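You operate a simulated robot arm through the tools that you are given. There is no shell and no other tool. Be economical: measure what you need, move in short steps, check, and stop when the job is done.

You run a simulated robot arm. Do the job below in one go: nothing can be reset, and whatever is moved stays where it is left.

TASK
Stack the lot box that says "Lot 25" from the top of the pallet stack on top of the lot box marked "Lot 27". Open the deep drawer, put the roll on the top of the chute bench away in the inside of the deep drawer and shut the drawer again. Do these in any order.

It is judged by the outcome, as a careful person would: the job done as asked, and still so three seconds after it is handed in. It fails if anything else is knocked over, pushed out of place, dropped, spilled or broken.

THE ROBOT
A 5-joint arm with a fingered hand on a trunk, on a base that drives. Base frame: it is fixed to the floor where the robot stands at the start and does not move with it; the origin is under the middle of the robot, x ahead of it, y to its left, z up; the surface under the hand at the start is at about z = 108.4. Readings come in cm, rad, newtons and seconds.
With the tool pointing down near the work surface it reaches from about 28 to 58 cm from the robot's upright axis, wherever it stands. Its first joint turns from -2.007 to 2.007 rad. Places, roughly: deep drawer [10, -410, 20]; inside of the deep drawer [0, -410, 20]; roll [0, -275, 75]. The tool tilts only in the upright plane through the base axis and itself; it spins freely about its own axis. Payload 2.9 kg.
The TCP is the grasp point between the finger pads, 2.2 cm short of the fingertips. In the tool frame z runs along the fingers and y along their closing line. Largest opening 12.4 cm; the body of the gripper starts 6 cm behind the TCP. The gripper is a hand of 3 fingers: y runs from the thumb to the fingers, the wrist lies at [0, 0, -21.8] in the tool frame, and closing takes about 1.5 s.
Orientation is told as [roll, pitch, yaw] about the base's x, y, z axes, in that order, counted from this pose: with the fingers straight down and closing along the base's y, the tool's x points along the base's -x, its y along +y and its z along -z.

THE INTERFACE
- The arm moves only by the tool move_arm. Its arguments are lists of equal length, an entry for each row: "delta_rot": the turn, a rotation vector about the tool's x, y, z in units of 60 degrees (1.0 is 60 degrees), a list of three; "xyz": the shift along the tool's x, y, z in units of 400 mm (1.0 is 400 mm), a list of three; "jaw": the finger opening in cm, from 0 to 12.4. In form: {"delta_rot": [[ax, ay, az], ...], "xyz": [[x, y, z], ...], "jaw": [jaw, ...]}. A call has 1 to 12 rows; each row is the pose to reach, as a shift and turn from the pose commanded when the call began, along the tool's axes at that moment. A call with a number of a shift or a turn outside -1 to 1 is refused whole. A row lasts 0.2 s, in which the tool goes at most 5 cm and 0.15 rad; a call with a longer step from one row to the next is refused whole, and so is a gripper value outside its range. A pose out of reach is approached as far as the arm can. The call stops where the force on the tool passes 40 N (or 10 N more than at its start, if that is more) or the arm is blocked; 0.2 s more then pass. The fingers move at their own pace (about 15.3 cm/s each) and stop on an object; they squeeze with about 25 N. The grip force told is the motor's: it shows also when the fingers shut on nothing. Time passes only in rows, and 0.2 s behind the last, so rows that repeat a pose let the fingers close. The reply holds the time, the measured pose of the TCP, the force on the tool along the base axes, the opening and the grip force, in the units named above and with some noise, with the torque about the TCP (base axes, N m) and any sound that the robot's microphone picked up.
- Cameras (640 x 400 px; columns grow to the right, rows downward): "scene" is now at [1.97, 14.76, 182.55]; the picture's right is [0.04, -1.00, 0.00], its down [-0.74, -0.03, -0.67] and it looks along [0.67, 0.03, -0.74] (base axes); focal length 276 px, centre (320, 200). "wrist" rides on the gripper at [6.4, -3.7, -7.5] in the tool frame; the picture's right is [0.50, 0.87, 0.00], its down [-0.62, 0.36, -0.70] and it looks along [-0.61, 0.35, 0.71] (tool axes); focal length 230 px, centre (320, 200). There is no depth. A picture from a camera that has moved, and an enlarged one, comes with that camera's place and axes in the base frame and with its lens.
- grab_frame(camera): a new picture of that camera. It takes no simulated time.
- raise_lower(by): slides the trunk up (or, below 0, down) by that many cm; the arm and the scene camera ride with it, the base frame stays. It gives what a move gives, with no picture.
- steer(legs): drives the robot by 1 to 6 legs, each [ahead, left, turn to the left] in cm, cm and rad, along the robot's own axes; the way and the turn of a leg run together, so that a leg with both is an arc; at most 150 cm and 3.142 rad a leg. The arm and the cameras ride along, it lands a little off, and it stops where it bumps. It gives what a move gives.
- set_grasp(shape): the hand has 3 fingers and takes this shape, open, in about a second: jaw (thumb against the fingers, like two jaws); tri (thumb and two fingers); tip (a fingertip pinch); poke (one finger out to press); point (the index stretched); flat (the hand flat); cup (the hand cupped); fist (a fist). The gripper value then closes the fingers along that shape, each until it touches; the sizes above hold for jaw. It gives what a move gives, with no picture.
- aim_head(pan, tilt): turns the head with the scene camera to pan (to the left, within 2.705 rad either way) and tilt (down, from -0.506 to 1.204), counted from straight ahead of the robot. It gives what a move gives.
- close_up(camera, box): a new picture of the part [left, top, right, bottom] of that camera's present view, enlarged. It takes no simulated time.
- job_done(): hands the job in; it is judged then, once.

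Go step by step. Nothing tells you exact positions but the pictures and the camera data: compare them with the known pose of the tool, close in by small moves and look again before you grip or let go. The budget is 165 turns and 120 pictures, counting those below and the enlarged ones. Unless the task says otherwise, let go and move clear before handing in, and close with one line.

The tools are called after "Call:" as a command line: name --argument value ..., lists and objects as JSON in quotes. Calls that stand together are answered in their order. move_arm: Moves the arm, as the interface text tells. Its arguments: {"type":"object","properties":{"delta_rot":{"type":"array","items":{"type":"array","items":{"type":"number"}}},"xyz":{"type":"array","items":{"type":"array","items":{"type":"number"}}},"jaw":{"type":"array","items":{"type":"number"}}},"required":["delta_rot","xyz","jaw"]} The other tools are called the same way: raise_lower (by) slides the trunk up or down; set_grasp (shape) gives the hand a shape; steer (legs) drives the base; aim_head (pan, tilt) turns the head that bears the scene camera; grab_frame (camera) takes a picture; close_up (camera, box) takes an enlarged picture of a part of a camera's view; job_done () hands the job in.

At the start:

```text
t: 0.0
position: [38.09, 5.55, 143.1]
ee_rot: [0.0, 0.0, 0.001]
force: [0.2, -0.7, -1.1]
wrist_torque: [0.0, 0.0, 0.0]
grip_width: 12.42
finger_force: 0.0
shape: jaw
trunk travel left (down, up): [-92.5, 6.5]
robot x, y, heading: [0.23, 0.05, 0.002]
head pan, tilt: [0.04, 0.834]
```

scene: 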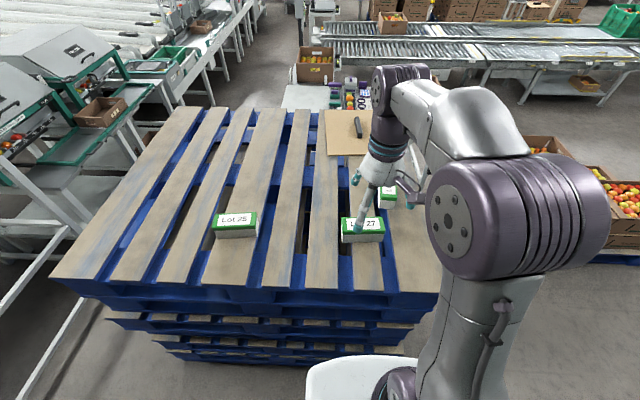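
wrist: 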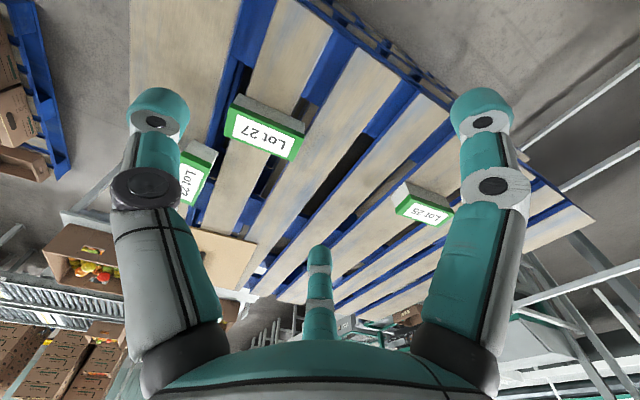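

I see three small lot boxes on the pallet stack; Lot 25 sits to the left of Lot 27. I'll zoom in to measure them.

Call:
close_up --camera "scene" --box '[190, 160, 430, 310]'

Call:
close_up --camera "wrist" --box '[160, 60, 480, 260]'

```text
2.67 times, centred on (310, 235) of scene
camera zoom: at [1.97, 14.76, 182.55], right [0.04, -1.0, 0.0], down [-0.74, -0.03, -0.67], along [0.67, 0.03, -0.74], focal length 736 px, centre (347, 107)
```

zoom: 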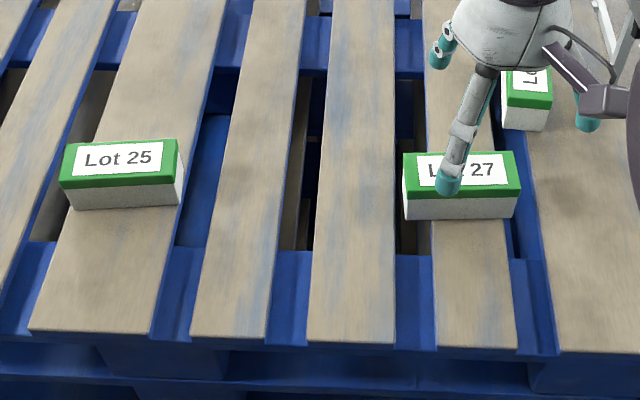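

```text
2.00 times, centred on (320, 160) of wrist
camera zoom: at [31.61, 2.04, 150.67], right [-0.5, 0.87, 0.0], down [0.62, 0.36, 0.7], along [0.61, 0.35, -0.71], focal length 460 px, centre (320, 280)
```

zoom: 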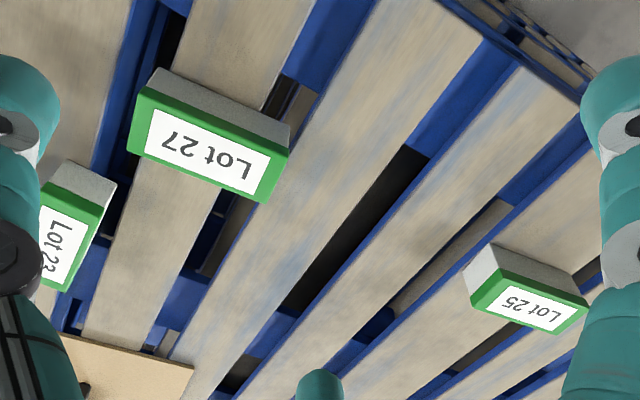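

Lot 25's top centre works out at about (54, 43.6, 115) and Lot 27's at about (54, 3.5, 115). Each box is about 12.6 × 6 × 6.7 cm with its long side along y. Lot 25 is out of reach from here, so I'll drive left until it is straight ahead.

Call:
steer --legs '[[0, 38, 0]]'

```text
t: 2.4
position: [37.97, 43.71, 143.22]
ee_rot: [0.001, 0.0, -0.001]
force: [0.1, -0.1, 0.4]
wrist_torque: [0.01, -0.01, 0.01]
grip_width: 12.4
finger_force: 0.1
shape: jaw
trunk travel left (down, up): [-92.5, 6.5]
robot x, y, heading: [0.21, 38.5, -0.001]
head pan, tilt: [0.04, 0.834]
```

Call:
move_arm --delta_rot '[[0, 0, 0.13], [0, 0, 0.26], [0, 0, 0.39], [0, 0, 0.52], [0, 0, 0.65], [0, 0, 0.78], [0, 0, 0.91], [0, 0, 1.0]]' --xyz '[[-0.04, 0, 0.02], [-0.08, 0, 0.04], [-0.12, 0, 0.06], [-0.16, 0, 0.08], [-0.2, 0, 0.1], [-0.25, 0, 0.12], [-0.3, 0, 0.15], [-0.35, 0, 0.18]]' --jaw '[12.4, 12.4, 12.4, 12.4, 12.4, 12.4, 12.4, 12.4]'

Call:
move_arm --delta_rot '[[0, 0, 0.13], [0, 0, 0.26], [0, 0, 0.39], [0, 0, 0.5]]' --xyz '[[0, 0, 0.02], [0, 0, 0.04], [0, 0, 0.06], [0, 0, 0.08]]' --jaw '[12.4, 12.4, 12.4, 12.4]'

Call:
grab_frame --camera "wrist"

Call:
grab_frame --camera "scene"

```text
t: 4.2
position: [52.13, 43.73, 135.81]
ee_rot: [-0.003, -0.002, -1.051]
force: [-0.3, -0.2, -0.4]
wrist_torque: [0.02, 0.0, 0.0]
grip_width: 12.39
finger_force: 0.0
shape: jaw
trunk travel left (down, up): [-92.5, 6.5]
robot x, y, heading: [-0.0, 38.01, -0.003]
head pan, tilt: [0.04, 0.834]
```

```text
t: 5.2
position: [52.14, 43.86, 132.65]
ee_rot: [-0.001, -0.002, -1.572]
force: [-0.2, 0.3, -0.5]
wrist_torque: [0.04, 0.02, -0.02]
grip_width: 12.4
finger_force: 0.1
shape: jaw
trunk travel left (down, up): [-92.5, 6.5]
robot x, y, heading: [0.02, 38.43, -0.002]
head pan, tilt: [0.04, 0.834]
```

```text
115 pictures are left
camera wrist: at [48.45, 50.31, 140.21], right [0.87, 0.5, 0.0], down [0.35, -0.62, 0.7], along [0.35, -0.61, -0.71], focal length 230 px, centre (320, 200)
```

wrist: 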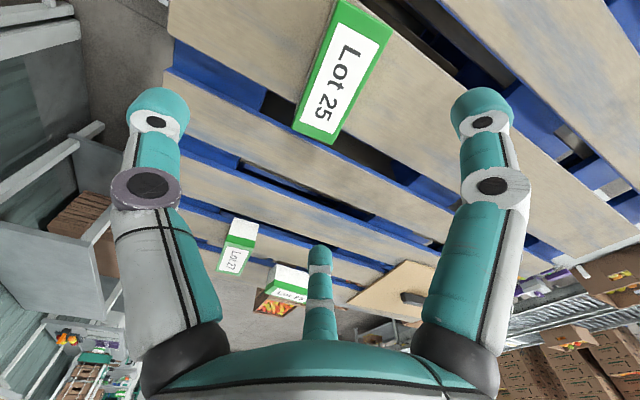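

```text
114 pictures are left
camera scene: at [2.04, 52.96, 182.55], right [0.04, -1.0, 0.0], down [-0.74, -0.03, -0.67], along [0.67, 0.03, -0.74], focal length 276 px, centre (320, 200)
```

scene: 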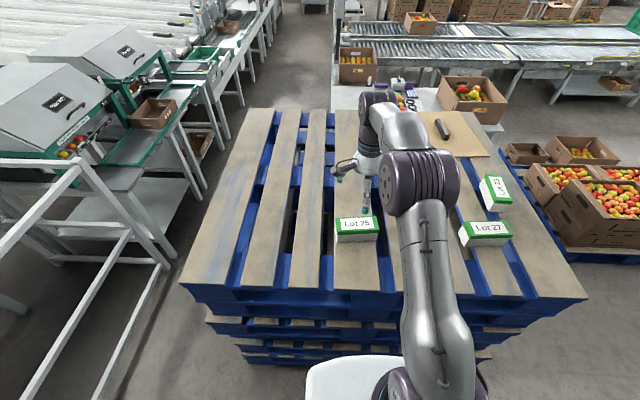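

Call:
close_up --camera "scene" --box '[310, 130, 430, 255]'

```text
3.20 times, centred on (370, 192) of scene
camera zoom: at [2.04, 52.96, 182.55], right [0.04, -1.0, 0.0], down [-0.74, -0.03, -0.67], along [0.67, 0.03, -0.74], focal length 883 px, centre (160, 224)
```

zoom: 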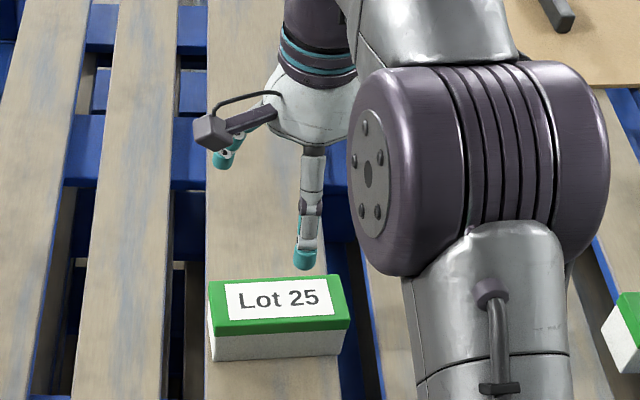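

The thumb is on the near side and two fingers are on the far side. I'll partly close the hand in free air to see how the fingers travel.

Call:
move_arm --delta_rot '[[0, 0, 0], [0, 0, 0], [0, 0, 0], [0, 0, 0]]' --xyz '[[0, 0, 0], [0, 0, 0], [0, 0, 0], [0, 0, 0]]' --jaw '[6, 6, 6, 6]'

Call:
grab_frame --camera "wrist"

Call:
close_up --camera "scene" --box '[310, 130, 430, 255]'

```text
t: 6.2
position: [52.02, 43.82, 132.75]
ee_rot: [0.002, 0.002, -1.575]
force: [0.2, -0.7, 0.4]
wrist_torque: [-0.01, -0.02, -0.02]
grip_width: 6.07
finger_force: 0.1
shape: jaw
trunk travel left (down, up): [-92.5, 6.5]
robot x, y, heading: [0.05, 38.15, -0.001]
head pan, tilt: [0.04, 0.834]
```

```text
112 pictures are left
camera wrist: at [48.4, 50.3, 140.23], right [0.87, 0.5, 0.0], down [0.36, -0.62, 0.7], along [0.35, -0.61, -0.71], focal length 230 px, centre (320, 200)
```

wrist: 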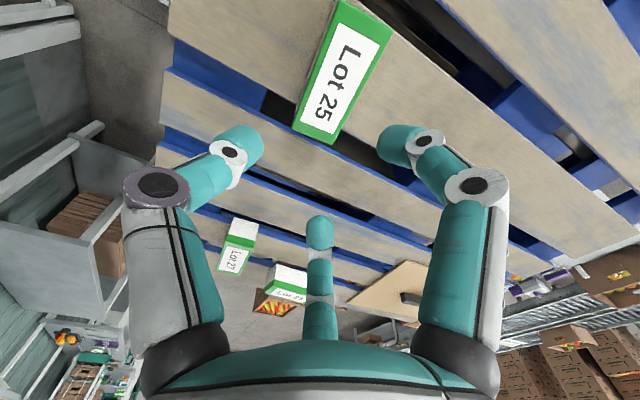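

```text
3.20 times, centred on (370, 192) of scene
camera zoom: at [2.01, 52.95, 182.55], right [0.04, -1.0, 0.0], down [-0.74, -0.03, -0.67], along [0.67, 0.03, -0.74], focal length 883 px, centre (160, 224)
```

zoom: 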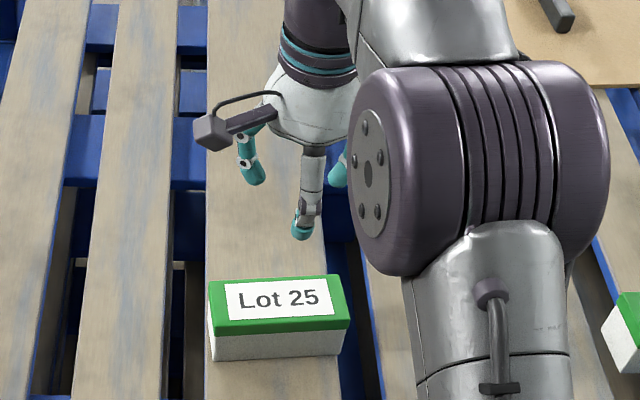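

The fingers close radially, centred near the TCP. I put Lot 25's centre at (54.05, 44.1), turned about 0.1 rad. I'll align above it, descend part way and look.

Call:
move_arm --delta_rot '[[0, 0, -0.05], [0, 0, -0.095], [0, 0, -0.095], [0, 0, -0.095], [0, 0, -0.095], [0, 0, -0.095]]' --xyz '[[0.0075, 0.05, 0], [0.0075, 0.05, 0.08], [0.0075, 0.05, 0.16], [0.0075, 0.05, 0.24], [0.0075, 0.05, 0.32], [0.0075, 0.05, 0.36]]' --jaw '[12.4, 12.4, 12.4, 12.4, 12.4, 12.4]'

Call:
grab_frame --camera "wrist"

Call:
close_up --camera "scene" --box '[310, 150, 430, 255]'

```text
t: 7.6
position: [53.87, 44.07, 118.26]
ee_rot: [0.0, 0.002, -1.472]
force: [-0.7, -0.1, 0.1]
wrist_torque: [0.0, 0.0, 0.0]
grip_width: 12.37
finger_force: 0.0
shape: jaw
trunk travel left (down, up): [-92.5, 6.5]
robot x, y, heading: [-0.37, 38.31, -0.001]
head pan, tilt: [0.04, 0.834]
```

```text
110 pictures are left
camera wrist: at [49.7, 50.21, 125.85], right [0.81, 0.58, 0.0], down [0.42, -0.58, 0.7], along [0.41, -0.57, -0.71], focal length 230 px, centre (320, 200)
```

wrist: 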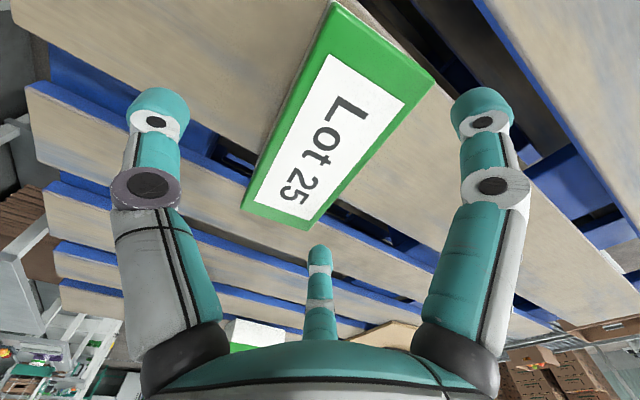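

```text
3.81 times, centred on (370, 202) of scene
camera zoom: at [2.04, 52.96, 182.55], right [0.04, -1.0, 0.0], down [-0.74, -0.03, -0.67], along [0.67, 0.03, -0.74], focal length 1051 px, centre (130, 190)
```

zoom: 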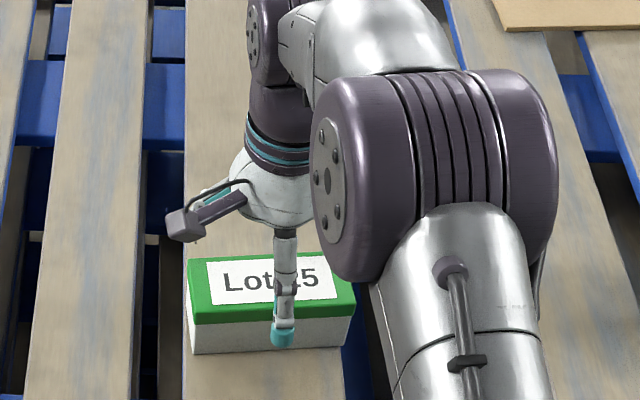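

The estimate holds: box centre near (53.8, 44.1), yaw about 0.13. I'll lower over the box and grip it.

Call:
move_arm --delta_rot '[[0, 0, -0.03], [0, 0, -0.03], [0, 0, -0.03], [0, 0, -0.03]]' --xyz '[[0, 0, 0.04], [0, 0, 0.08], [0, 0, 0.12], [0, 0, 0.15]]' --jaw '[12.4, 12.4, 12.4, 12.4]'

Call:
grab_frame --camera "wrist"

```text
t: 8.6
position: [54.01, 44.08, 112.32]
ee_rot: [-0.001, 0.001, -1.439]
force: [0.8, 0.5, 2.0]
wrist_torque: [-0.05, 0.0, 0.02]
grip_width: 12.39
finger_force: 0.1
shape: jaw
trunk travel left (down, up): [-92.5, 6.5]
robot x, y, heading: [0.2, 38.38, -0.003]
head pan, tilt: [0.04, 0.834]
```

```text
108 pictures are left
camera wrist: at [49.6, 50.09, 119.89], right [0.79, 0.61, 0.0], down [0.43, -0.57, 0.7], along [0.43, -0.56, -0.71], focal length 230 px, centre (320, 200)
```

wrist: 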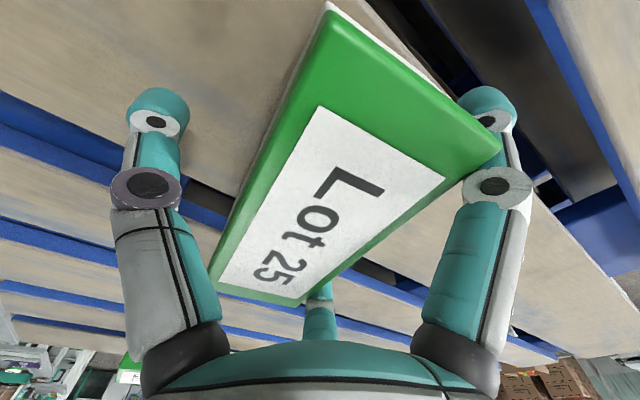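

Call:
move_arm --delta_rot '[[0, 0, 0], [0, 0, 0], [0, 0, 0], [0, 0, 0], [0, 0, 0], [0, 0, 0], [0, 0, 0], [0, 0, 0]]' --xyz '[[0, 0, 0], [0, 0, 0], [0, 0, 0], [0, 0, 0], [0, 0, 0], [0, 0, 0], [0, 0, 0], [0, 0, 0]]' --jaw '[4, 4, 4, 4, 4, 4, 4, 4]'

Call:
grab_frame --camera "wrist"

Call:
close_up --camera "scene" --box '[310, 150, 430, 255]'

```text
t: 10.4
position: [54.15, 44.09, 112.48]
ee_rot: [0.001, 0.0, -1.441]
force: [0.1, 0.1, 0.2]
wrist_torque: [0.05, -0.03, -0.02]
grip_width: 6.54
finger_force: 24.8
shape: jaw
trunk travel left (down, up): [-92.5, 6.5]
robot x, y, heading: [0.32, 38.04, -0.001]
head pan, tilt: [0.04, 0.834]
```

```text
107 pictures are left
camera wrist: at [49.57, 50.08, 119.89], right [0.79, 0.61, 0.0], down [0.43, -0.57, 0.7], along [0.43, -0.56, -0.71], focal length 230 px, centre (320, 200)
```

wrist: 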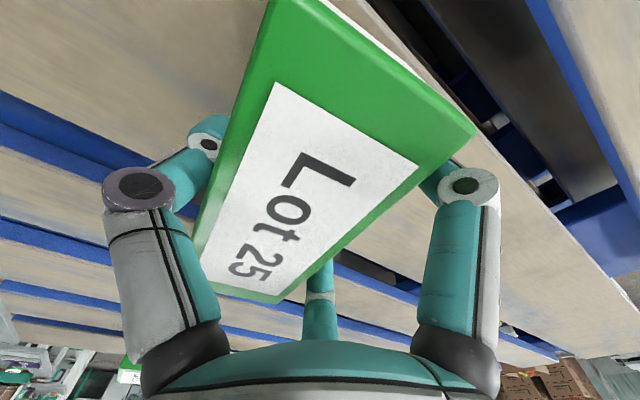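

```text
3.81 times, centred on (370, 202) of scene
camera zoom: at [2.06, 52.96, 182.55], right [0.04, -1.0, 0.0], down [-0.74, -0.03, -0.67], along [0.67, 0.03, -0.74], focal length 1051 px, centre (130, 190)
```

zoom: 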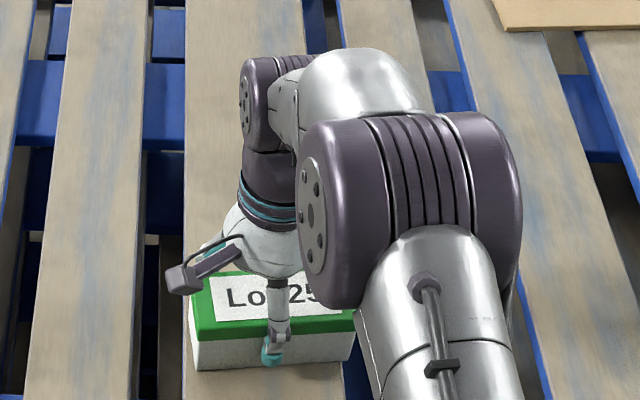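

The grip holds at width 6.5. I'll lift gently and check.

Call:
move_arm --delta_rot '[[0, 0, 0], [0, 0, 0], [0, 0, 0], [0, 0, 0], [0, 0, 0], [0, 0, 0], [0, 0, 0]]' --xyz '[[0, 0, -0.03], [0, 0, -0.07], [0, 0, -0.12], [0, 0, -0.18], [0, 0, -0.24], [0, 0, -0.3], [0, 0, -0.35]]' --jaw '[4, 4, 4, 4, 4, 4, 4]'

Call:
grab_frame --camera "wrist"

Call:
close_up --camera "scene" --box '[310, 150, 430, 255]'

```text
t: 12.0
position: [53.95, 44.08, 126.37]
ee_rot: [0.0, -0.001, -1.439]
force: [0.5, 0.1, -2.0]
wrist_torque: [0.01, -0.01, -0.02]
grip_width: 6.47
finger_force: 24.8
shape: jaw
trunk travel left (down, up): [-92.5, 6.5]
robot x, y, heading: [-0.28, 38.19, 0.002]
head pan, tilt: [0.04, 0.834]
```

```text
105 pictures are left
camera wrist: at [49.49, 50.05, 133.92], right [0.79, 0.61, 0.0], down [0.43, -0.57, 0.7], along [0.43, -0.56, -0.71], focal length 230 px, centre (320, 200)
```

wrist: 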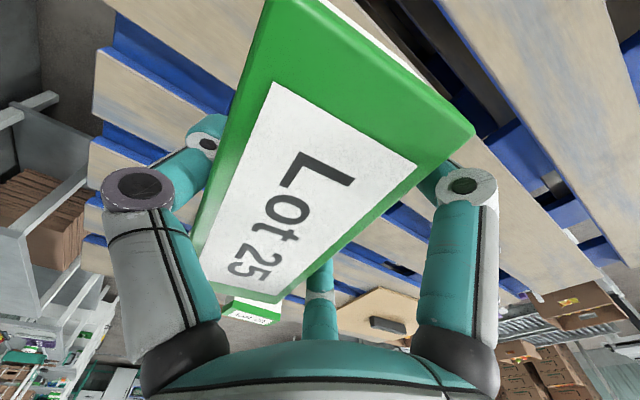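

```text
3.81 times, centred on (370, 202) of scene
camera zoom: at [2.01, 52.96, 182.55], right [0.04, -1.0, 0.0], down [-0.74, -0.03, -0.67], along [0.67, 0.03, -0.74], focal length 1051 px, centre (130, 190)
```

zoom: 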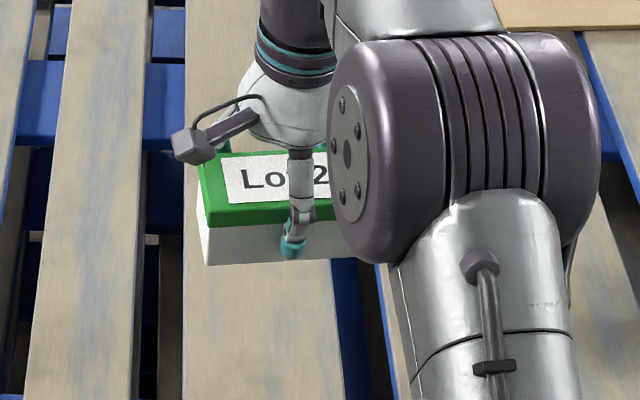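

The box is held level, its centre about 1.4 cm nearer the robot than the TCP. I'll drive right to bring it over Lot 27.

Call:
steer --legs '[[0, -40, 0]]'

Call:
grab_frame --camera "scene"

Call:
close_up --camera "scene" --box '[310, 130, 430, 255]'

Call:
grab_frame --camera "wrist"

```text
t: 14.5
position: [53.94, 4.63, 126.3]
ee_rot: [-0.001, 0.002, -1.436]
force: [0.8, 0.2, -2.2]
wrist_torque: [0.0, -0.03, 0.0]
grip_width: 6.5
finger_force: 24.7
shape: jaw
trunk travel left (down, up): [-92.5, 6.5]
robot x, y, heading: [0.2, -1.33, 0.002]
head pan, tilt: [0.04, 0.834]
```

```text
103 pictures are left
camera scene: at [2.04, 13.38, 182.54], right [0.04, -1.0, 0.0], down [-0.74, -0.03, -0.67], along [0.67, 0.03, -0.74], focal length 276 px, centre (320, 200)
```

scene: 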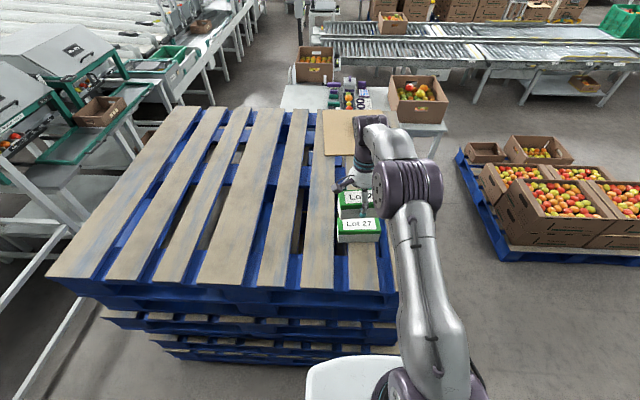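

```text
3.20 times, centred on (370, 192) of scene
camera zoom: at [2.04, 13.38, 182.54], right [0.04, -1.0, 0.0], down [-0.74, -0.03, -0.67], along [0.67, 0.03, -0.74], focal length 883 px, centre (160, 224)
```

zoom: 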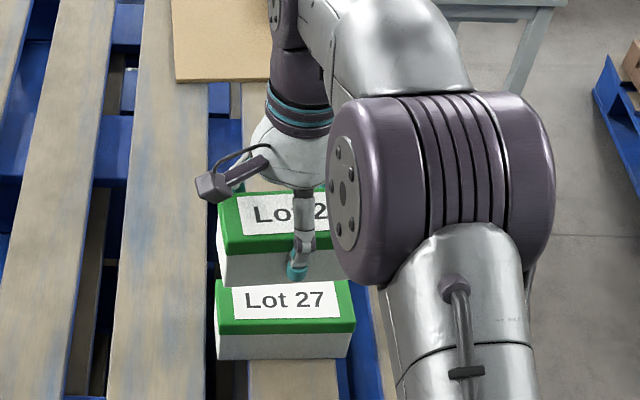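

```text
101 pictures are left
camera wrist: at [49.53, 10.64, 133.86], right [0.79, 0.61, 0.0], down [0.44, -0.56, 0.7], along [0.43, -0.56, -0.71], focal length 230 px, centre (320, 200)
```

wrist: 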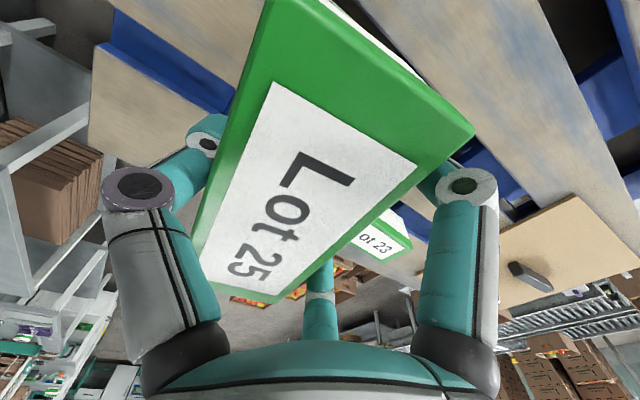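

Lot 25 needs to shift about +0.9 cm in x and −0.3 cm in y, and turn −0.07 rad, to sit square over Lot 27. I'll adjust, lower most of the way and look.

Call:
move_arm --delta_rot '[[0, 0, 0.035], [0, 0, 0.067], [0, 0, 0.067], [0, 0, 0.067], [0, 0, 0.067]]' --xyz '[[-0.005, 0.01, 0], [-0.0104, 0.0213, 0.02], [-0.0104, 0.0213, 0.06], [-0.0104, 0.0213, 0.1], [-0.0104, 0.0213, 0.12]]' --jaw '[4, 4, 4, 4, 4]'

Call:
close_up --camera "scene" --box '[325, 180, 395, 250]'

```text
t: 15.7
position: [55.02, 4.25, 121.47]
ee_rot: [0.0, -0.001, -1.507]
force: [0.0, 0.3, -2.0]
wrist_torque: [0.02, -0.05, -0.05]
grip_width: 6.46
finger_force: 24.9
shape: jaw
trunk travel left (down, up): [-92.5, 6.5]
robot x, y, heading: [0.11, -1.46, 0.005]
head pan, tilt: [0.04, 0.834]
```

```text
5.71 times, centred on (360, 215) of scene
camera zoom: at [2.06, 13.26, 182.55], right [0.04, -1.0, 0.0], down [-0.74, -0.03, -0.67], along [0.67, 0.03, -0.74], focal length 1577 px, centre (91, 114)
```

zoom: 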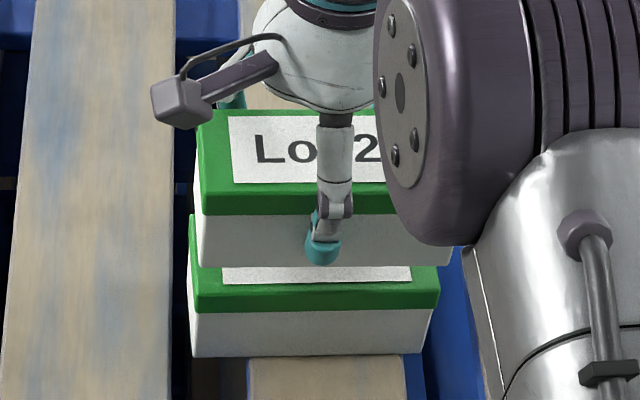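

Alignment is within about half a centimetre. I'll nudge +0.4 cm in x and lower to just above contact, checking force.

Call:
move_arm --delta_rot '[[0, 0, 0], [0, 0, 0], [0, 0, 0], [0, 0, 0]]' --xyz '[[0, 0.01, 0.01], [0, 0.01, 0.025], [0, 0.01, 0.04], [0, 0.01, 0.048]]' --jaw '[4, 4, 4, 4]'

Call:
close_up --camera "scene" --box '[325, 180, 395, 250]'

```text
t: 16.7
position: [55.4, 4.25, 119.63]
ee_rot: [-0.001, -0.001, -1.505]
force: [-0.5, 0.7, -2.2]
wrist_torque: [0.01, -0.04, 0.0]
grip_width: 6.47
finger_force: 25.6
shape: jaw
trunk travel left (down, up): [-92.5, 6.5]
robot x, y, heading: [0.41, -1.41, 0.009]
head pan, tilt: [0.04, 0.834]
```

```text
5.71 times, centred on (360, 215) of scene
camera zoom: at [2.07, 13.28, 182.55], right [0.04, -1.0, 0.0], down [-0.74, -0.03, -0.67], along [0.67, 0.03, -0.74], focal length 1577 px, centre (91, 114)
```

zoom: 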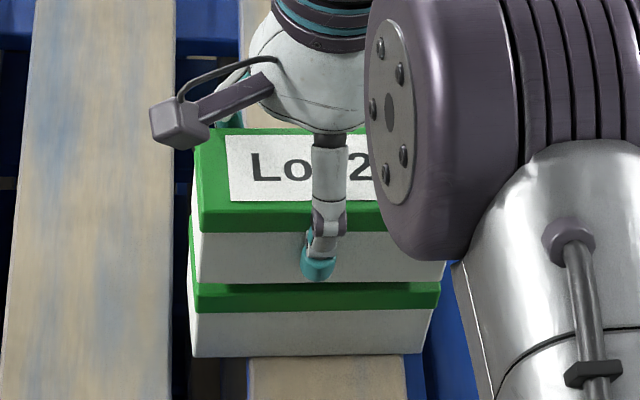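

Call:
move_arm --delta_rot '[[0, 0, 0], [0, 0, 0], [0, 0, 0]]' --xyz '[[0, 0, 0.006], [0, 0, 0.011], [0, 0, 0.015]]' --jaw '[4, 4, 4]'

Call:
close_up --camera "scene" --box '[325, 180, 395, 250]'

```text
t: 17.5
position: [55.34, 4.2, 118.95]
ee_rot: [0.001, 0.001, -1.506]
force: [-0.2, 0.6, -1.2]
wrist_torque: [0.01, -0.04, 0.0]
grip_width: 6.43
finger_force: 25.1
shape: jaw
trunk travel left (down, up): [-92.5, 6.5]
robot x, y, heading: [0.07, -1.62, 0.002]
head pan, tilt: [0.04, 0.834]
```

```text
5.71 times, centred on (360, 215) of scene
camera zoom: at [2.04, 13.28, 182.55], right [0.04, -1.0, 0.0], down [-0.74, -0.03, -0.67], along [0.67, 0.03, -0.74], focal length 1577 px, centre (91, 114)
```

zoom: 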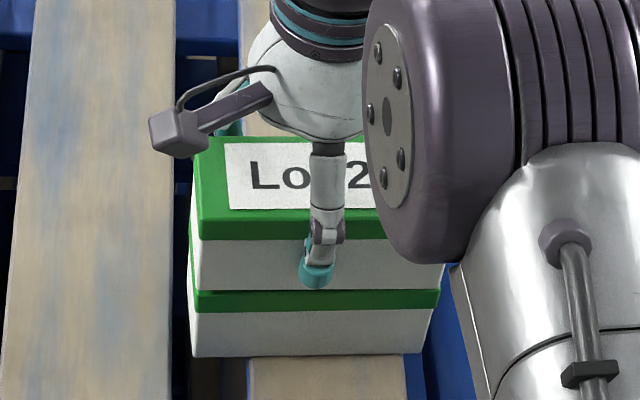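

Call:
move_arm --delta_rot '[[0, 0, 0], [0, 0, 0]]' --xyz '[[0, 0, 0.005], [0, 0, 0.01]]' --jaw '[4, 4]'

```text
t: 18.1
position: [55.27, 4.32, 118.56]
ee_rot: [0.0, -0.001, -1.507]
force: [-0.1, 0.4, -1.4]
wrist_torque: [-0.01, -0.06, 0.0]
grip_width: 6.46
finger_force: 25.2
shape: jaw
trunk travel left (down, up): [-92.5, 6.5]
robot x, y, heading: [0.31, -1.42, 0.002]
head pan, tilt: [0.04, 0.834]
```

Call:
move_arm --delta_rot '[[0, 0, 0], [0, 0, 0]]' --xyz '[[0, 0, 0.005], [0, 0, 0.01]]' --jaw '[4, 4]'

Call:
close_up --camera "scene" --box '[325, 180, 395, 250]'

```text
t: 18.7
position: [55.29, 4.3, 118.48]
ee_rot: [0.003, 0.0, -1.507]
force: [3.8, 1.6, 15.0]
wrist_torque: [-0.05, 0.25, -0.03]
grip_width: 6.46
finger_force: 25.1
shape: jaw
trunk travel left (down, up): [-92.5, 6.5]
robot x, y, heading: [0.5, -1.23, 0.005]
head pan, tilt: [0.04, 0.834]
```

```text
5.71 times, centred on (360, 215) of scene
camera zoom: at [1.86, 13.27, 182.59], right [0.04, -1.0, 0.0], down [-0.74, -0.03, -0.67], along [0.67, 0.03, -0.74], focal length 1577 px, centre (91, 114)
```

zoom: 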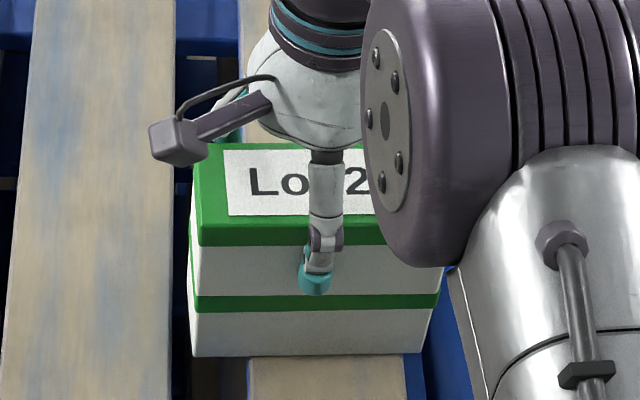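

Contact felt (15 N). I'll ease up a touch and open the hand slowly.

Call:
move_arm --delta_rot '[[0, 0, 0], [0, 0, 0], [0, 0, 0], [0, 0, 0], [0, 0, 0], [0, 0, 0], [0, 0, 0]]' --xyz '[[0, 0, -0.007], [0, 0, -0.007], [0, 0, -0.007], [0, 0, -0.007], [0, 0, -0.007], [0, 0, -0.007], [0, 0, -0.007]]' --jaw '[4, 6.5, 7, 7.5, 8.5, 10, 12]'

Call:
close_up --camera "scene" --box '[325, 180, 395, 250]'

```text
t: 20.3
position: [55.32, 4.3, 118.68]
ee_rot: [0.001, -0.001, -1.506]
force: [-0.3, 0.4, 0.2]
wrist_torque: [-0.02, 0.02, 0.02]
grip_width: 12.0
finger_force: 0.1
shape: jaw
trunk travel left (down, up): [-92.5, 6.5]
robot x, y, heading: [0.1, -1.61, 0.007]
head pan, tilt: [0.04, 0.834]
```

```text
5.71 times, centred on (360, 215) of scene
camera zoom: at [2.01, 13.28, 182.55], right [0.04, -1.0, 0.0], down [-0.74, -0.03, -0.67], along [0.67, 0.03, -0.74], focal length 1577 px, centre (91, 114)
```

zoom: 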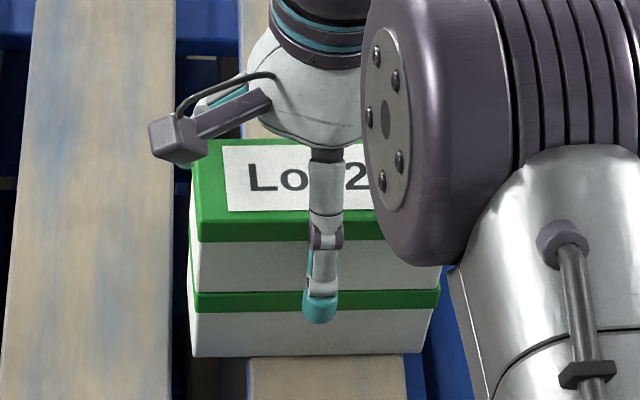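

Released and stable. I'll rise straight up, then look around with the head.

Call:
move_arm --delta_rot '[[0, 0, 0], [0, 0, 0], [0, 0, 0], [0, 0, 0], [0, 0, 0], [0, 0, 0], [0, 0, 0]]' --xyz '[[0, 0, -0.04], [0, 0, -0.1], [0, 0, -0.18], [0, 0, -0.27], [0, 0, -0.36], [0, 0, -0.45], [0, 0, -0.55]]' --jaw '[12.4, 12.4, 12.4, 12.4, 12.4, 12.4, 12.4]'

Call:
aim_head --pan -1.57 --tilt 0.5

Call:
grab_frame --camera "scene"

Call:
grab_frame --camera "wrist"

```text
t: 21.9
position: [52.48, 3.88, 139.69]
ee_rot: [0.001, 0.002, -1.508]
force: [0.4, -0.1, -0.6]
wrist_torque: [0.03, -0.01, -0.02]
grip_width: 12.38
finger_force: 0.1
shape: jaw
out of reach, approached as far as the arm can: row 6, 7
trunk travel left (down, up): [-92.5, 6.5]
robot x, y, heading: [0.43, -1.8, 0.006]
head pan, tilt: [0.04, 0.834]
```

```text
t: 23.6
position: [52.75, 3.95, 139.57]
ee_rot: [0.0, 0.001, -1.507]
force: [0.2, 0.9, -0.8]
wrist_torque: [-0.02, 0.02, 0.0]
grip_width: 12.41
finger_force: 0.2
shape: jaw
trunk travel left (down, up): [-92.5, 6.5]
robot x, y, heading: [0.49, -1.71, 0.003]
head pan, tilt: [-1.571, 0.499]
```

```text
95 pictures are left
camera scene: at [-5.87, 3.83, 185.43], right [-1.0, 0.0, 0.0], down [0.0, 0.48, -0.88], along [0.0, -0.88, -0.48], focal length 276 px, centre (320, 200)
```

scene: 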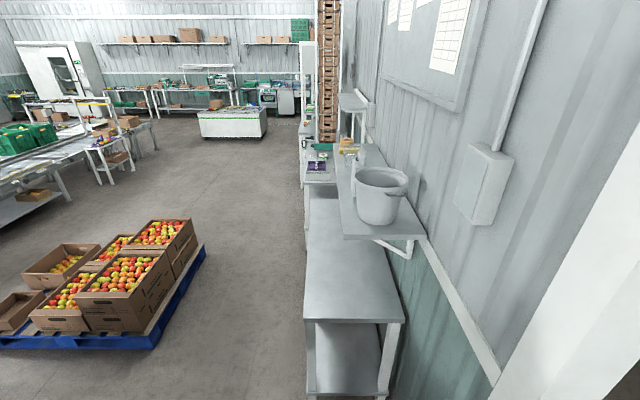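

```text
94 pictures are left
camera wrist: at [48.74, 10.29, 147.04], right [0.83, 0.55, 0.0], down [0.4, -0.59, 0.7], along [0.39, -0.58, -0.71], focal length 230 px, centre (320, 200)
```

wrist: 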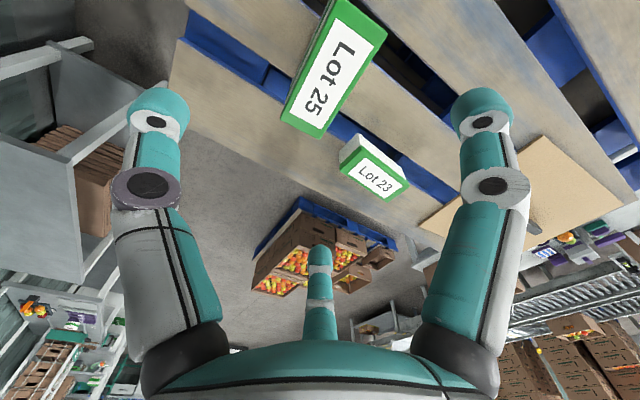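

Lot 25 now sits on Lot 27. Next I'll zoom toward the chute bench, to the robot's right along the wall.

Call:
close_up --camera "scene" --box '[270, 90, 430, 210]'

```text
3.33 times, centred on (350, 150) of scene
camera zoom: at [-5.87, 3.83, 185.43], right [-1.0, 0.0, 0.0], down [0.0, 0.48, -0.88], along [0.0, -0.88, -0.48], focal length 920 px, centre (220, 367)
```

zoom: 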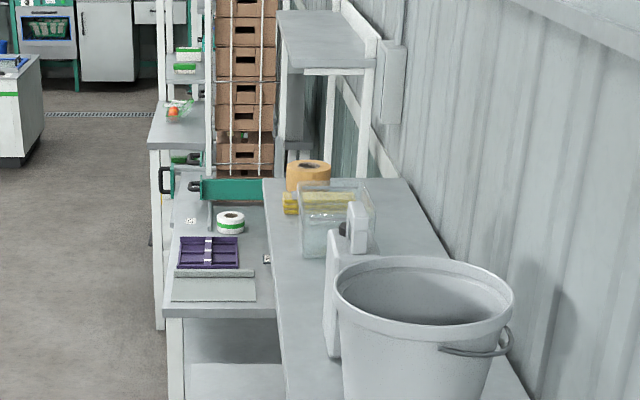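

The white-green roll sits on the chute bench behind a purple tray, around (−9, −290). I need to travel along the aisle, so first I'll look down at my base footprint and the gap.

Call:
aim_head --pan -1.0 --tilt 1.1

Call:
grab_frame --camera "scene"

```text
t: 24.6
position: [52.74, 4.06, 139.5]
ee_rot: [0.001, 0.001, -1.505]
force: [0.0, -0.8, -0.1]
wrist_torque: [0.03, -0.04, -0.01]
grip_width: 12.38
finger_force: 0.1
shape: jaw
trunk travel left (down, up): [-92.5, 6.5]
robot x, y, heading: [-0.1, -1.68, 0.001]
head pan, tilt: [-1.0, 1.1]
```

```text
92 pictures are left
camera scene: at [-2.48, 7.62, 180.67], right [-0.84, -0.54, 0.0], down [-0.48, 0.75, -0.45], along [0.25, -0.38, -0.89], focal length 276 px, centre (320, 200)
```

scene: 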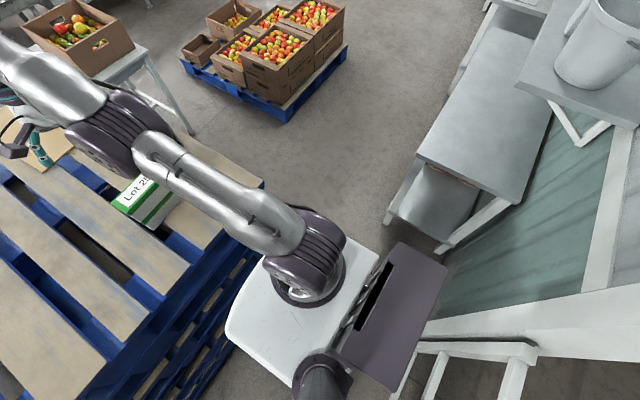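

The gap between pallet corner (36, −18) and bench corner (2, −81) is passable on a diagonal. I'll tuck the arm in first, then drive through in short legs.

Call:
move_arm --delta_rot '[[0, 0, 0], [0, 0, 0], [0, 0, 0], [0, 0, 0], [0, 0, 0], [0, 0, 0]]' --xyz '[[0, -0.07, 0], [0, -0.14, 0], [0, -0.22, 0], [0, -0.3, 0], [0, -0.38, 0], [0, -0.43, 0]]' --jaw '[12.4, 12.4, 12.4, 12.4, 12.4, 12.4]'

Call:
steer --legs '[[0, -20, 0], [9, -10, 0]]'

Call:
grab_frame --camera "scene"

```text
t: 26.0
position: [35.49, 2.85, 139.66]
ee_rot: [-0.001, -0.001, -1.506]
force: [0.6, 1.0, -0.3]
wrist_torque: [0.0, 0.01, -0.02]
grip_width: 12.38
finger_force: 0.0
shape: jaw
trunk travel left (down, up): [-92.5, 6.5]
robot x, y, heading: [-0.32, -1.42, 0.007]
head pan, tilt: [-1.0, 1.1]
```

```text
t: 28.5
position: [44.54, -26.92, 139.68]
ee_rot: [0.0, -0.001, -1.508]
force: [0.2, 0.2, -0.6]
wrist_torque: [0.02, 0.03, 0.0]
grip_width: 12.39
finger_force: 0.1
shape: jaw
trunk travel left (down, up): [-92.5, 6.5]
robot x, y, heading: [9.32, -31.22, 0.007]
head pan, tilt: [-1.0, 1.1]
```

```text
91 pictures are left
camera scene: at [6.43, -22.05, 180.65], right [-0.84, -0.54, 0.0], down [-0.48, 0.75, -0.46], along [0.25, -0.38, -0.89], focal length 276 px, centre (320, 200)
```

scene: 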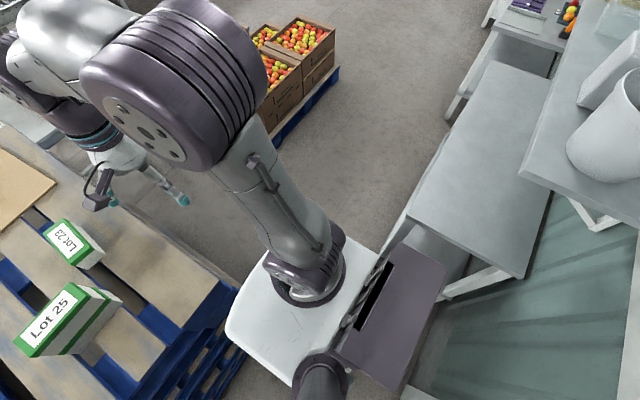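

Call:
steer --legs '[[12, -15, 0], [15, -10, 0]]'

Call:
grab_frame --camera "scene"

```text
t: 31.1
position: [71.63, -51.81, 139.69]
ee_rot: [0.002, -0.004, -1.51]
force: [0.4, 0.0, -0.1]
wrist_torque: [-0.04, -0.02, -0.03]
grip_width: 12.38
finger_force: 0.1
shape: jaw
trunk travel left (down, up): [-92.5, 6.5]
robot x, y, heading: [36.25, -56.45, 0.001]
head pan, tilt: [-1.0, 1.1]
```

```text
90 pictures are left
camera scene: at [33.48, -46.96, 180.65], right [-0.84, -0.54, 0.0], down [-0.48, 0.75, -0.46], along [0.25, -0.38, -0.89], focal length 276 px, centre (320, 200)
```

scene: 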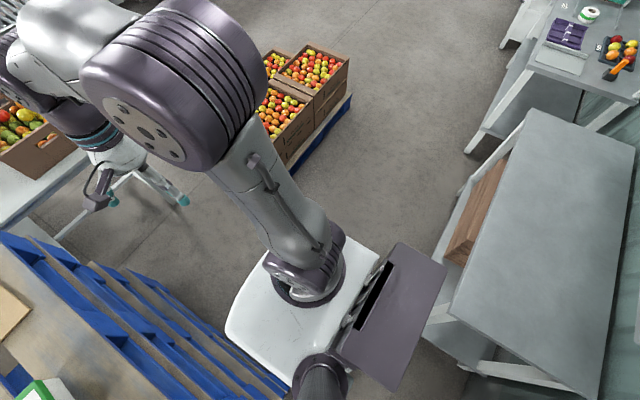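

Call:
steer --legs '[[18, -20, 0], [0, 0, -1.571], [110, 0, 0]]'

Call:
aim_head --pan -0.7 --tilt 0.7

Call:
grab_frame --camera "scene"

```text
t: 42.1
position: [58.1, -221.38, 139.73]
ee_rot: [0.0, 0.001, -3.08]
force: [0.1, -0.2, 0.2]
wrist_torque: [0.03, -0.04, 0.0]
grip_width: 12.36
finger_force: 0.1
shape: jaw
trunk travel left (down, up): [-92.5, 6.5]
robot x, y, heading: [53.8, -185.74, -1.571]
head pan, tilt: [-1.0, 1.1]
```

```text
t: 43.0
position: [58.06, -221.51, 139.64]
ee_rot: [0.001, 0.0, -3.082]
force: [-0.4, 0.4, -0.7]
wrist_torque: [0.01, 0.01, 0.04]
grip_width: 12.37
finger_force: 0.1
shape: jaw
trunk travel left (down, up): [-92.5, 6.5]
robot x, y, heading: [54.09, -185.83, -1.574]
head pan, tilt: [-0.7, 0.7]
```

```text
89 pictures are left
camera scene: at [62.95, -186.38, 183.65], right [-0.76, 0.64, 0.0], down [0.42, 0.49, -0.76], along [-0.49, -0.58, -0.64], focal length 276 px, centre (320, 200)
```

scene: 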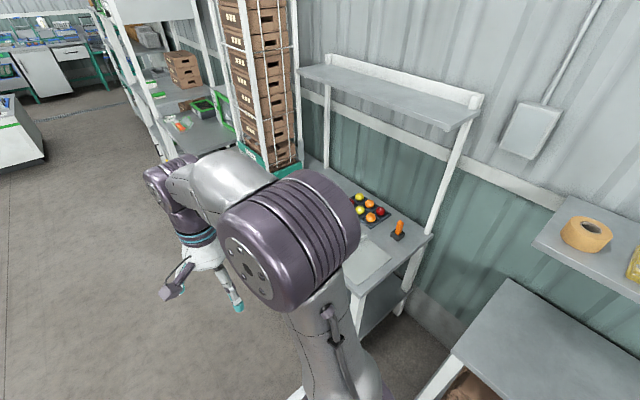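

Call:
steer --legs '[[85, 0, 0]]'

Call:
aim_head --pan -1.5 --tilt 0.8

Call:
grab_frame --camera "scene"

```text
t: 47.5
position: [57.97, -306.97, 139.6]
ee_rot: [0.001, -0.001, -3.081]
force: [0.8, 0.0, 0.1]
wrist_torque: [0.01, 0.01, 0.0]
grip_width: 12.4
finger_force: 0.1
shape: jaw
trunk travel left (down, up): [-92.5, 6.5]
robot x, y, heading: [53.74, -271.55, -1.569]
head pan, tilt: [-0.7, 0.7]
```

```text
t: 48.6
position: [58.1, -307.04, 139.63]
ee_rot: [0.0, 0.0, -3.08]
force: [-0.1, -0.1, -0.5]
wrist_torque: [0.0, 0.01, -0.01]
grip_width: 12.38
finger_force: 0.0
shape: jaw
trunk travel left (down, up): [-92.5, 6.5]
robot x, y, heading: [54.06, -271.36, -1.575]
head pan, tilt: [-1.499, 0.799]
```

```text
88 pictures are left
camera scene: at [60.34, -266.1, 182.84], right [-0.07, 1.0, 0.0], down [0.71, 0.05, -0.7], along [-0.7, -0.05, -0.72], focal length 276 px, centre (320, 200)
```

scene: 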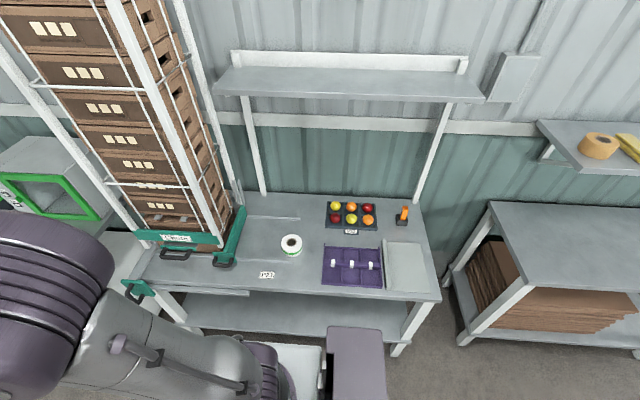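

The roll is at about (−11, −284) on the bench. I'll zoom on it and look toward the drawer.

Call:
close_up --camera "scene" --box '[240, 200, 340, 280]'

Call:
aim_head --pan -0.85 --tilt 0.65

Call:
grab_frame --camera "scene"

```text
5.00 times, centred on (290, 240) of scene
camera zoom: at [60.34, -266.1, 182.84], right [-0.07, 1.0, 0.0], down [0.71, 0.05, -0.7], along [-0.7, -0.05, -0.72], focal length 1380 px, centre (470, 0)
```

zoom: 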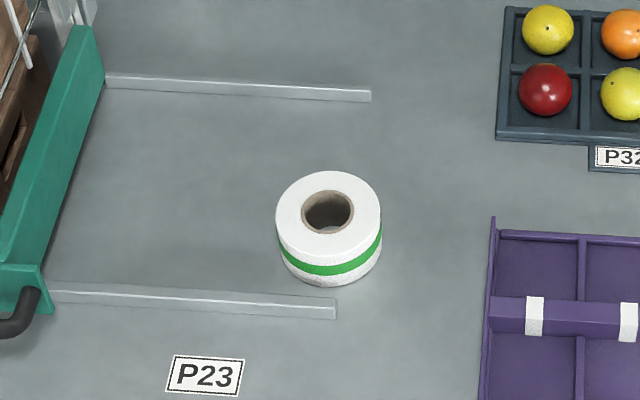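

```text
t: 49.7
position: [58.0, -307.03, 139.59]
ee_rot: [0.0, 0.001, -3.081]
force: [1.0, -0.7, 0.0]
wrist_torque: [0.01, 0.01, 0.03]
grip_width: 12.4
finger_force: 0.1
shape: jaw
trunk travel left (down, up): [-92.5, 6.5]
robot x, y, heading: [53.93, -271.39, -1.567]
head pan, tilt: [-0.85, 0.649]
```

```text
86 pictures are left
camera scene: at [61.86, -271.24, 184.09], right [-0.66, 0.75, 0.0], down [0.45, 0.4, -0.8], along [-0.6, -0.52, -0.6], focal length 276 px, centre (320, 200)
```

scene: 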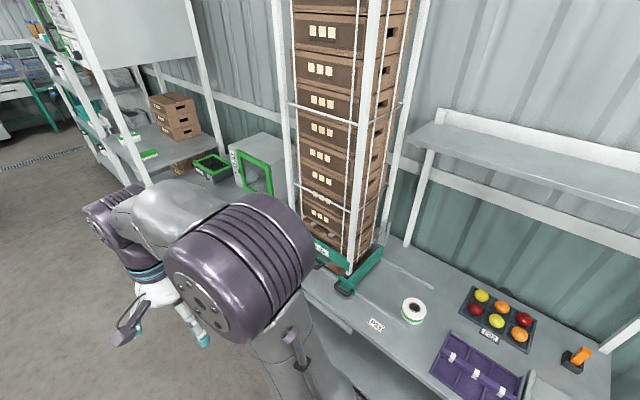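

The roll is about 9.3 cm across and 4 cm high at (−12.6, −284.4). I'll open the drawer first with an empty hand, so I'll drive on to y ≈ −390 and look.

Call:
steer --legs '[[115, 0, 0]]'

Call:
aim_head --pan -1.4 --tilt 0.9

Call:
grab_frame --camera "scene"

```text
t: 55.5
position: [56.67, -422.25, 139.56]
ee_rot: [-0.001, -0.001, -3.097]
force: [-0.9, -0.8, -0.1]
wrist_torque: [0.01, -0.04, 0.01]
grip_width: 12.38
finger_force: 0.0
shape: jaw
trunk travel left (down, up): [-92.5, 6.5]
robot x, y, heading: [53.08, -386.62, -1.582]
head pan, tilt: [-0.85, 0.649]
```

```text
t: 56.5
position: [56.64, -422.2, 139.6]
ee_rot: [-0.001, 0.0, -3.097]
force: [0.2, 0.6, 0.5]
wrist_torque: [-0.02, -0.02, 0.0]
grip_width: 12.39
finger_force: 0.0
shape: jaw
trunk travel left (down, up): [-92.5, 6.5]
robot x, y, heading: [52.9, -386.64, -1.593]
head pan, tilt: [-1.4, 0.901]
```

```text
85 pictures are left
camera scene: at [60.12, -382.07, 182.05], right [-0.16, 0.99, 0.0], down [0.77, 0.12, -0.62], along [-0.61, -0.1, -0.78], focal length 276 px, centre (320, 200)
```

scene: 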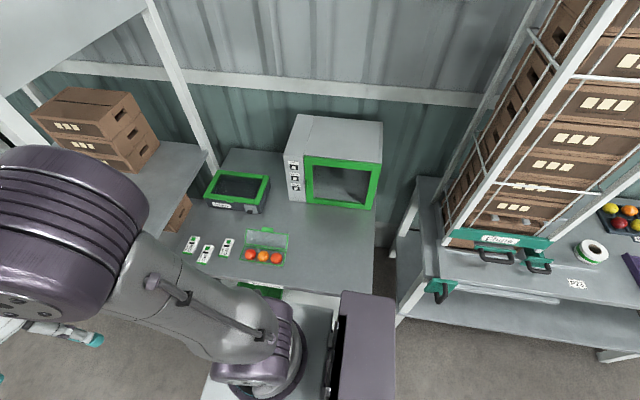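

The drawer must be in the bench below the green-framed box, hidden by my own base. I'll back away into the aisle and turn to face it.

Call:
steer --legs '[[0, 45, 0], [0, 0, -1.56], [0, 20, 0]]'

Call:
aim_head --pan 0.0 --tilt 0.75

Call:
grab_frame --camera "scene"

```text
t: 64.3
position: [62.49, -410.57, 139.65]
ee_rot: [0.001, 0.003, 1.616]
force: [-0.5, -0.4, -0.7]
wrist_torque: [0.03, -0.03, -0.01]
grip_width: 12.38
finger_force: 0.0
shape: jaw
trunk travel left (down, up): [-92.5, 6.5]
robot x, y, heading: [98.16, -406.98, 3.124]
head pan, tilt: [-1.4, 0.901]
```

```text
t: 65.8
position: [62.4, -410.84, 139.61]
ee_rot: [0.001, 0.001, 1.616]
force: [0.4, 0.0, -0.4]
wrist_torque: [0.01, -0.02, -0.02]
grip_width: 12.37
finger_force: 0.0
shape: jaw
trunk travel left (down, up): [-92.5, 6.5]
robot x, y, heading: [98.11, -407.13, 3.125]
head pan, tilt: [0.0, 0.75]
```

```text
84 pictures are left
camera scene: at [95.63, -421.57, 183.24], right [0.02, 1.0, 0.0], down [0.68, -0.01, -0.73], along [-0.73, 0.01, -0.68], focal length 276 px, centre (320, 200)
```

scene: 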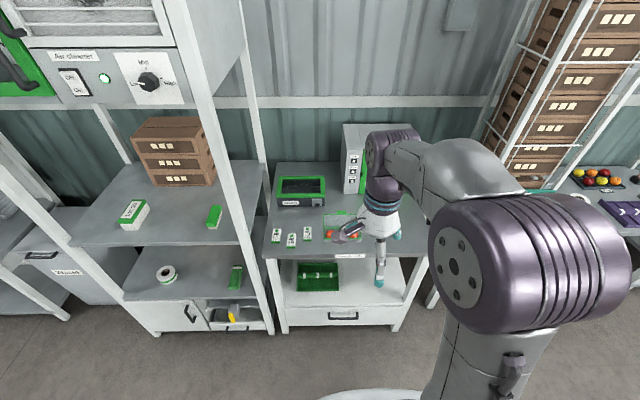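

Call:
close_up --camera "scene" --box '[240, 220, 440, 345]'

```text
3.20 times, centred on (340, 282) of scene
camera zoom: at [95.63, -421.57, 183.24], right [0.02, 1.0, 0.0], down [0.68, -0.01, -0.73], along [-0.73, 0.01, -0.68], focal length 883 px, centre (256, -64)
```

zoom: 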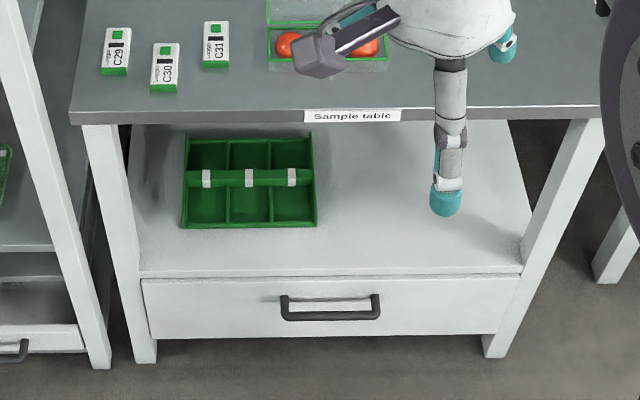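

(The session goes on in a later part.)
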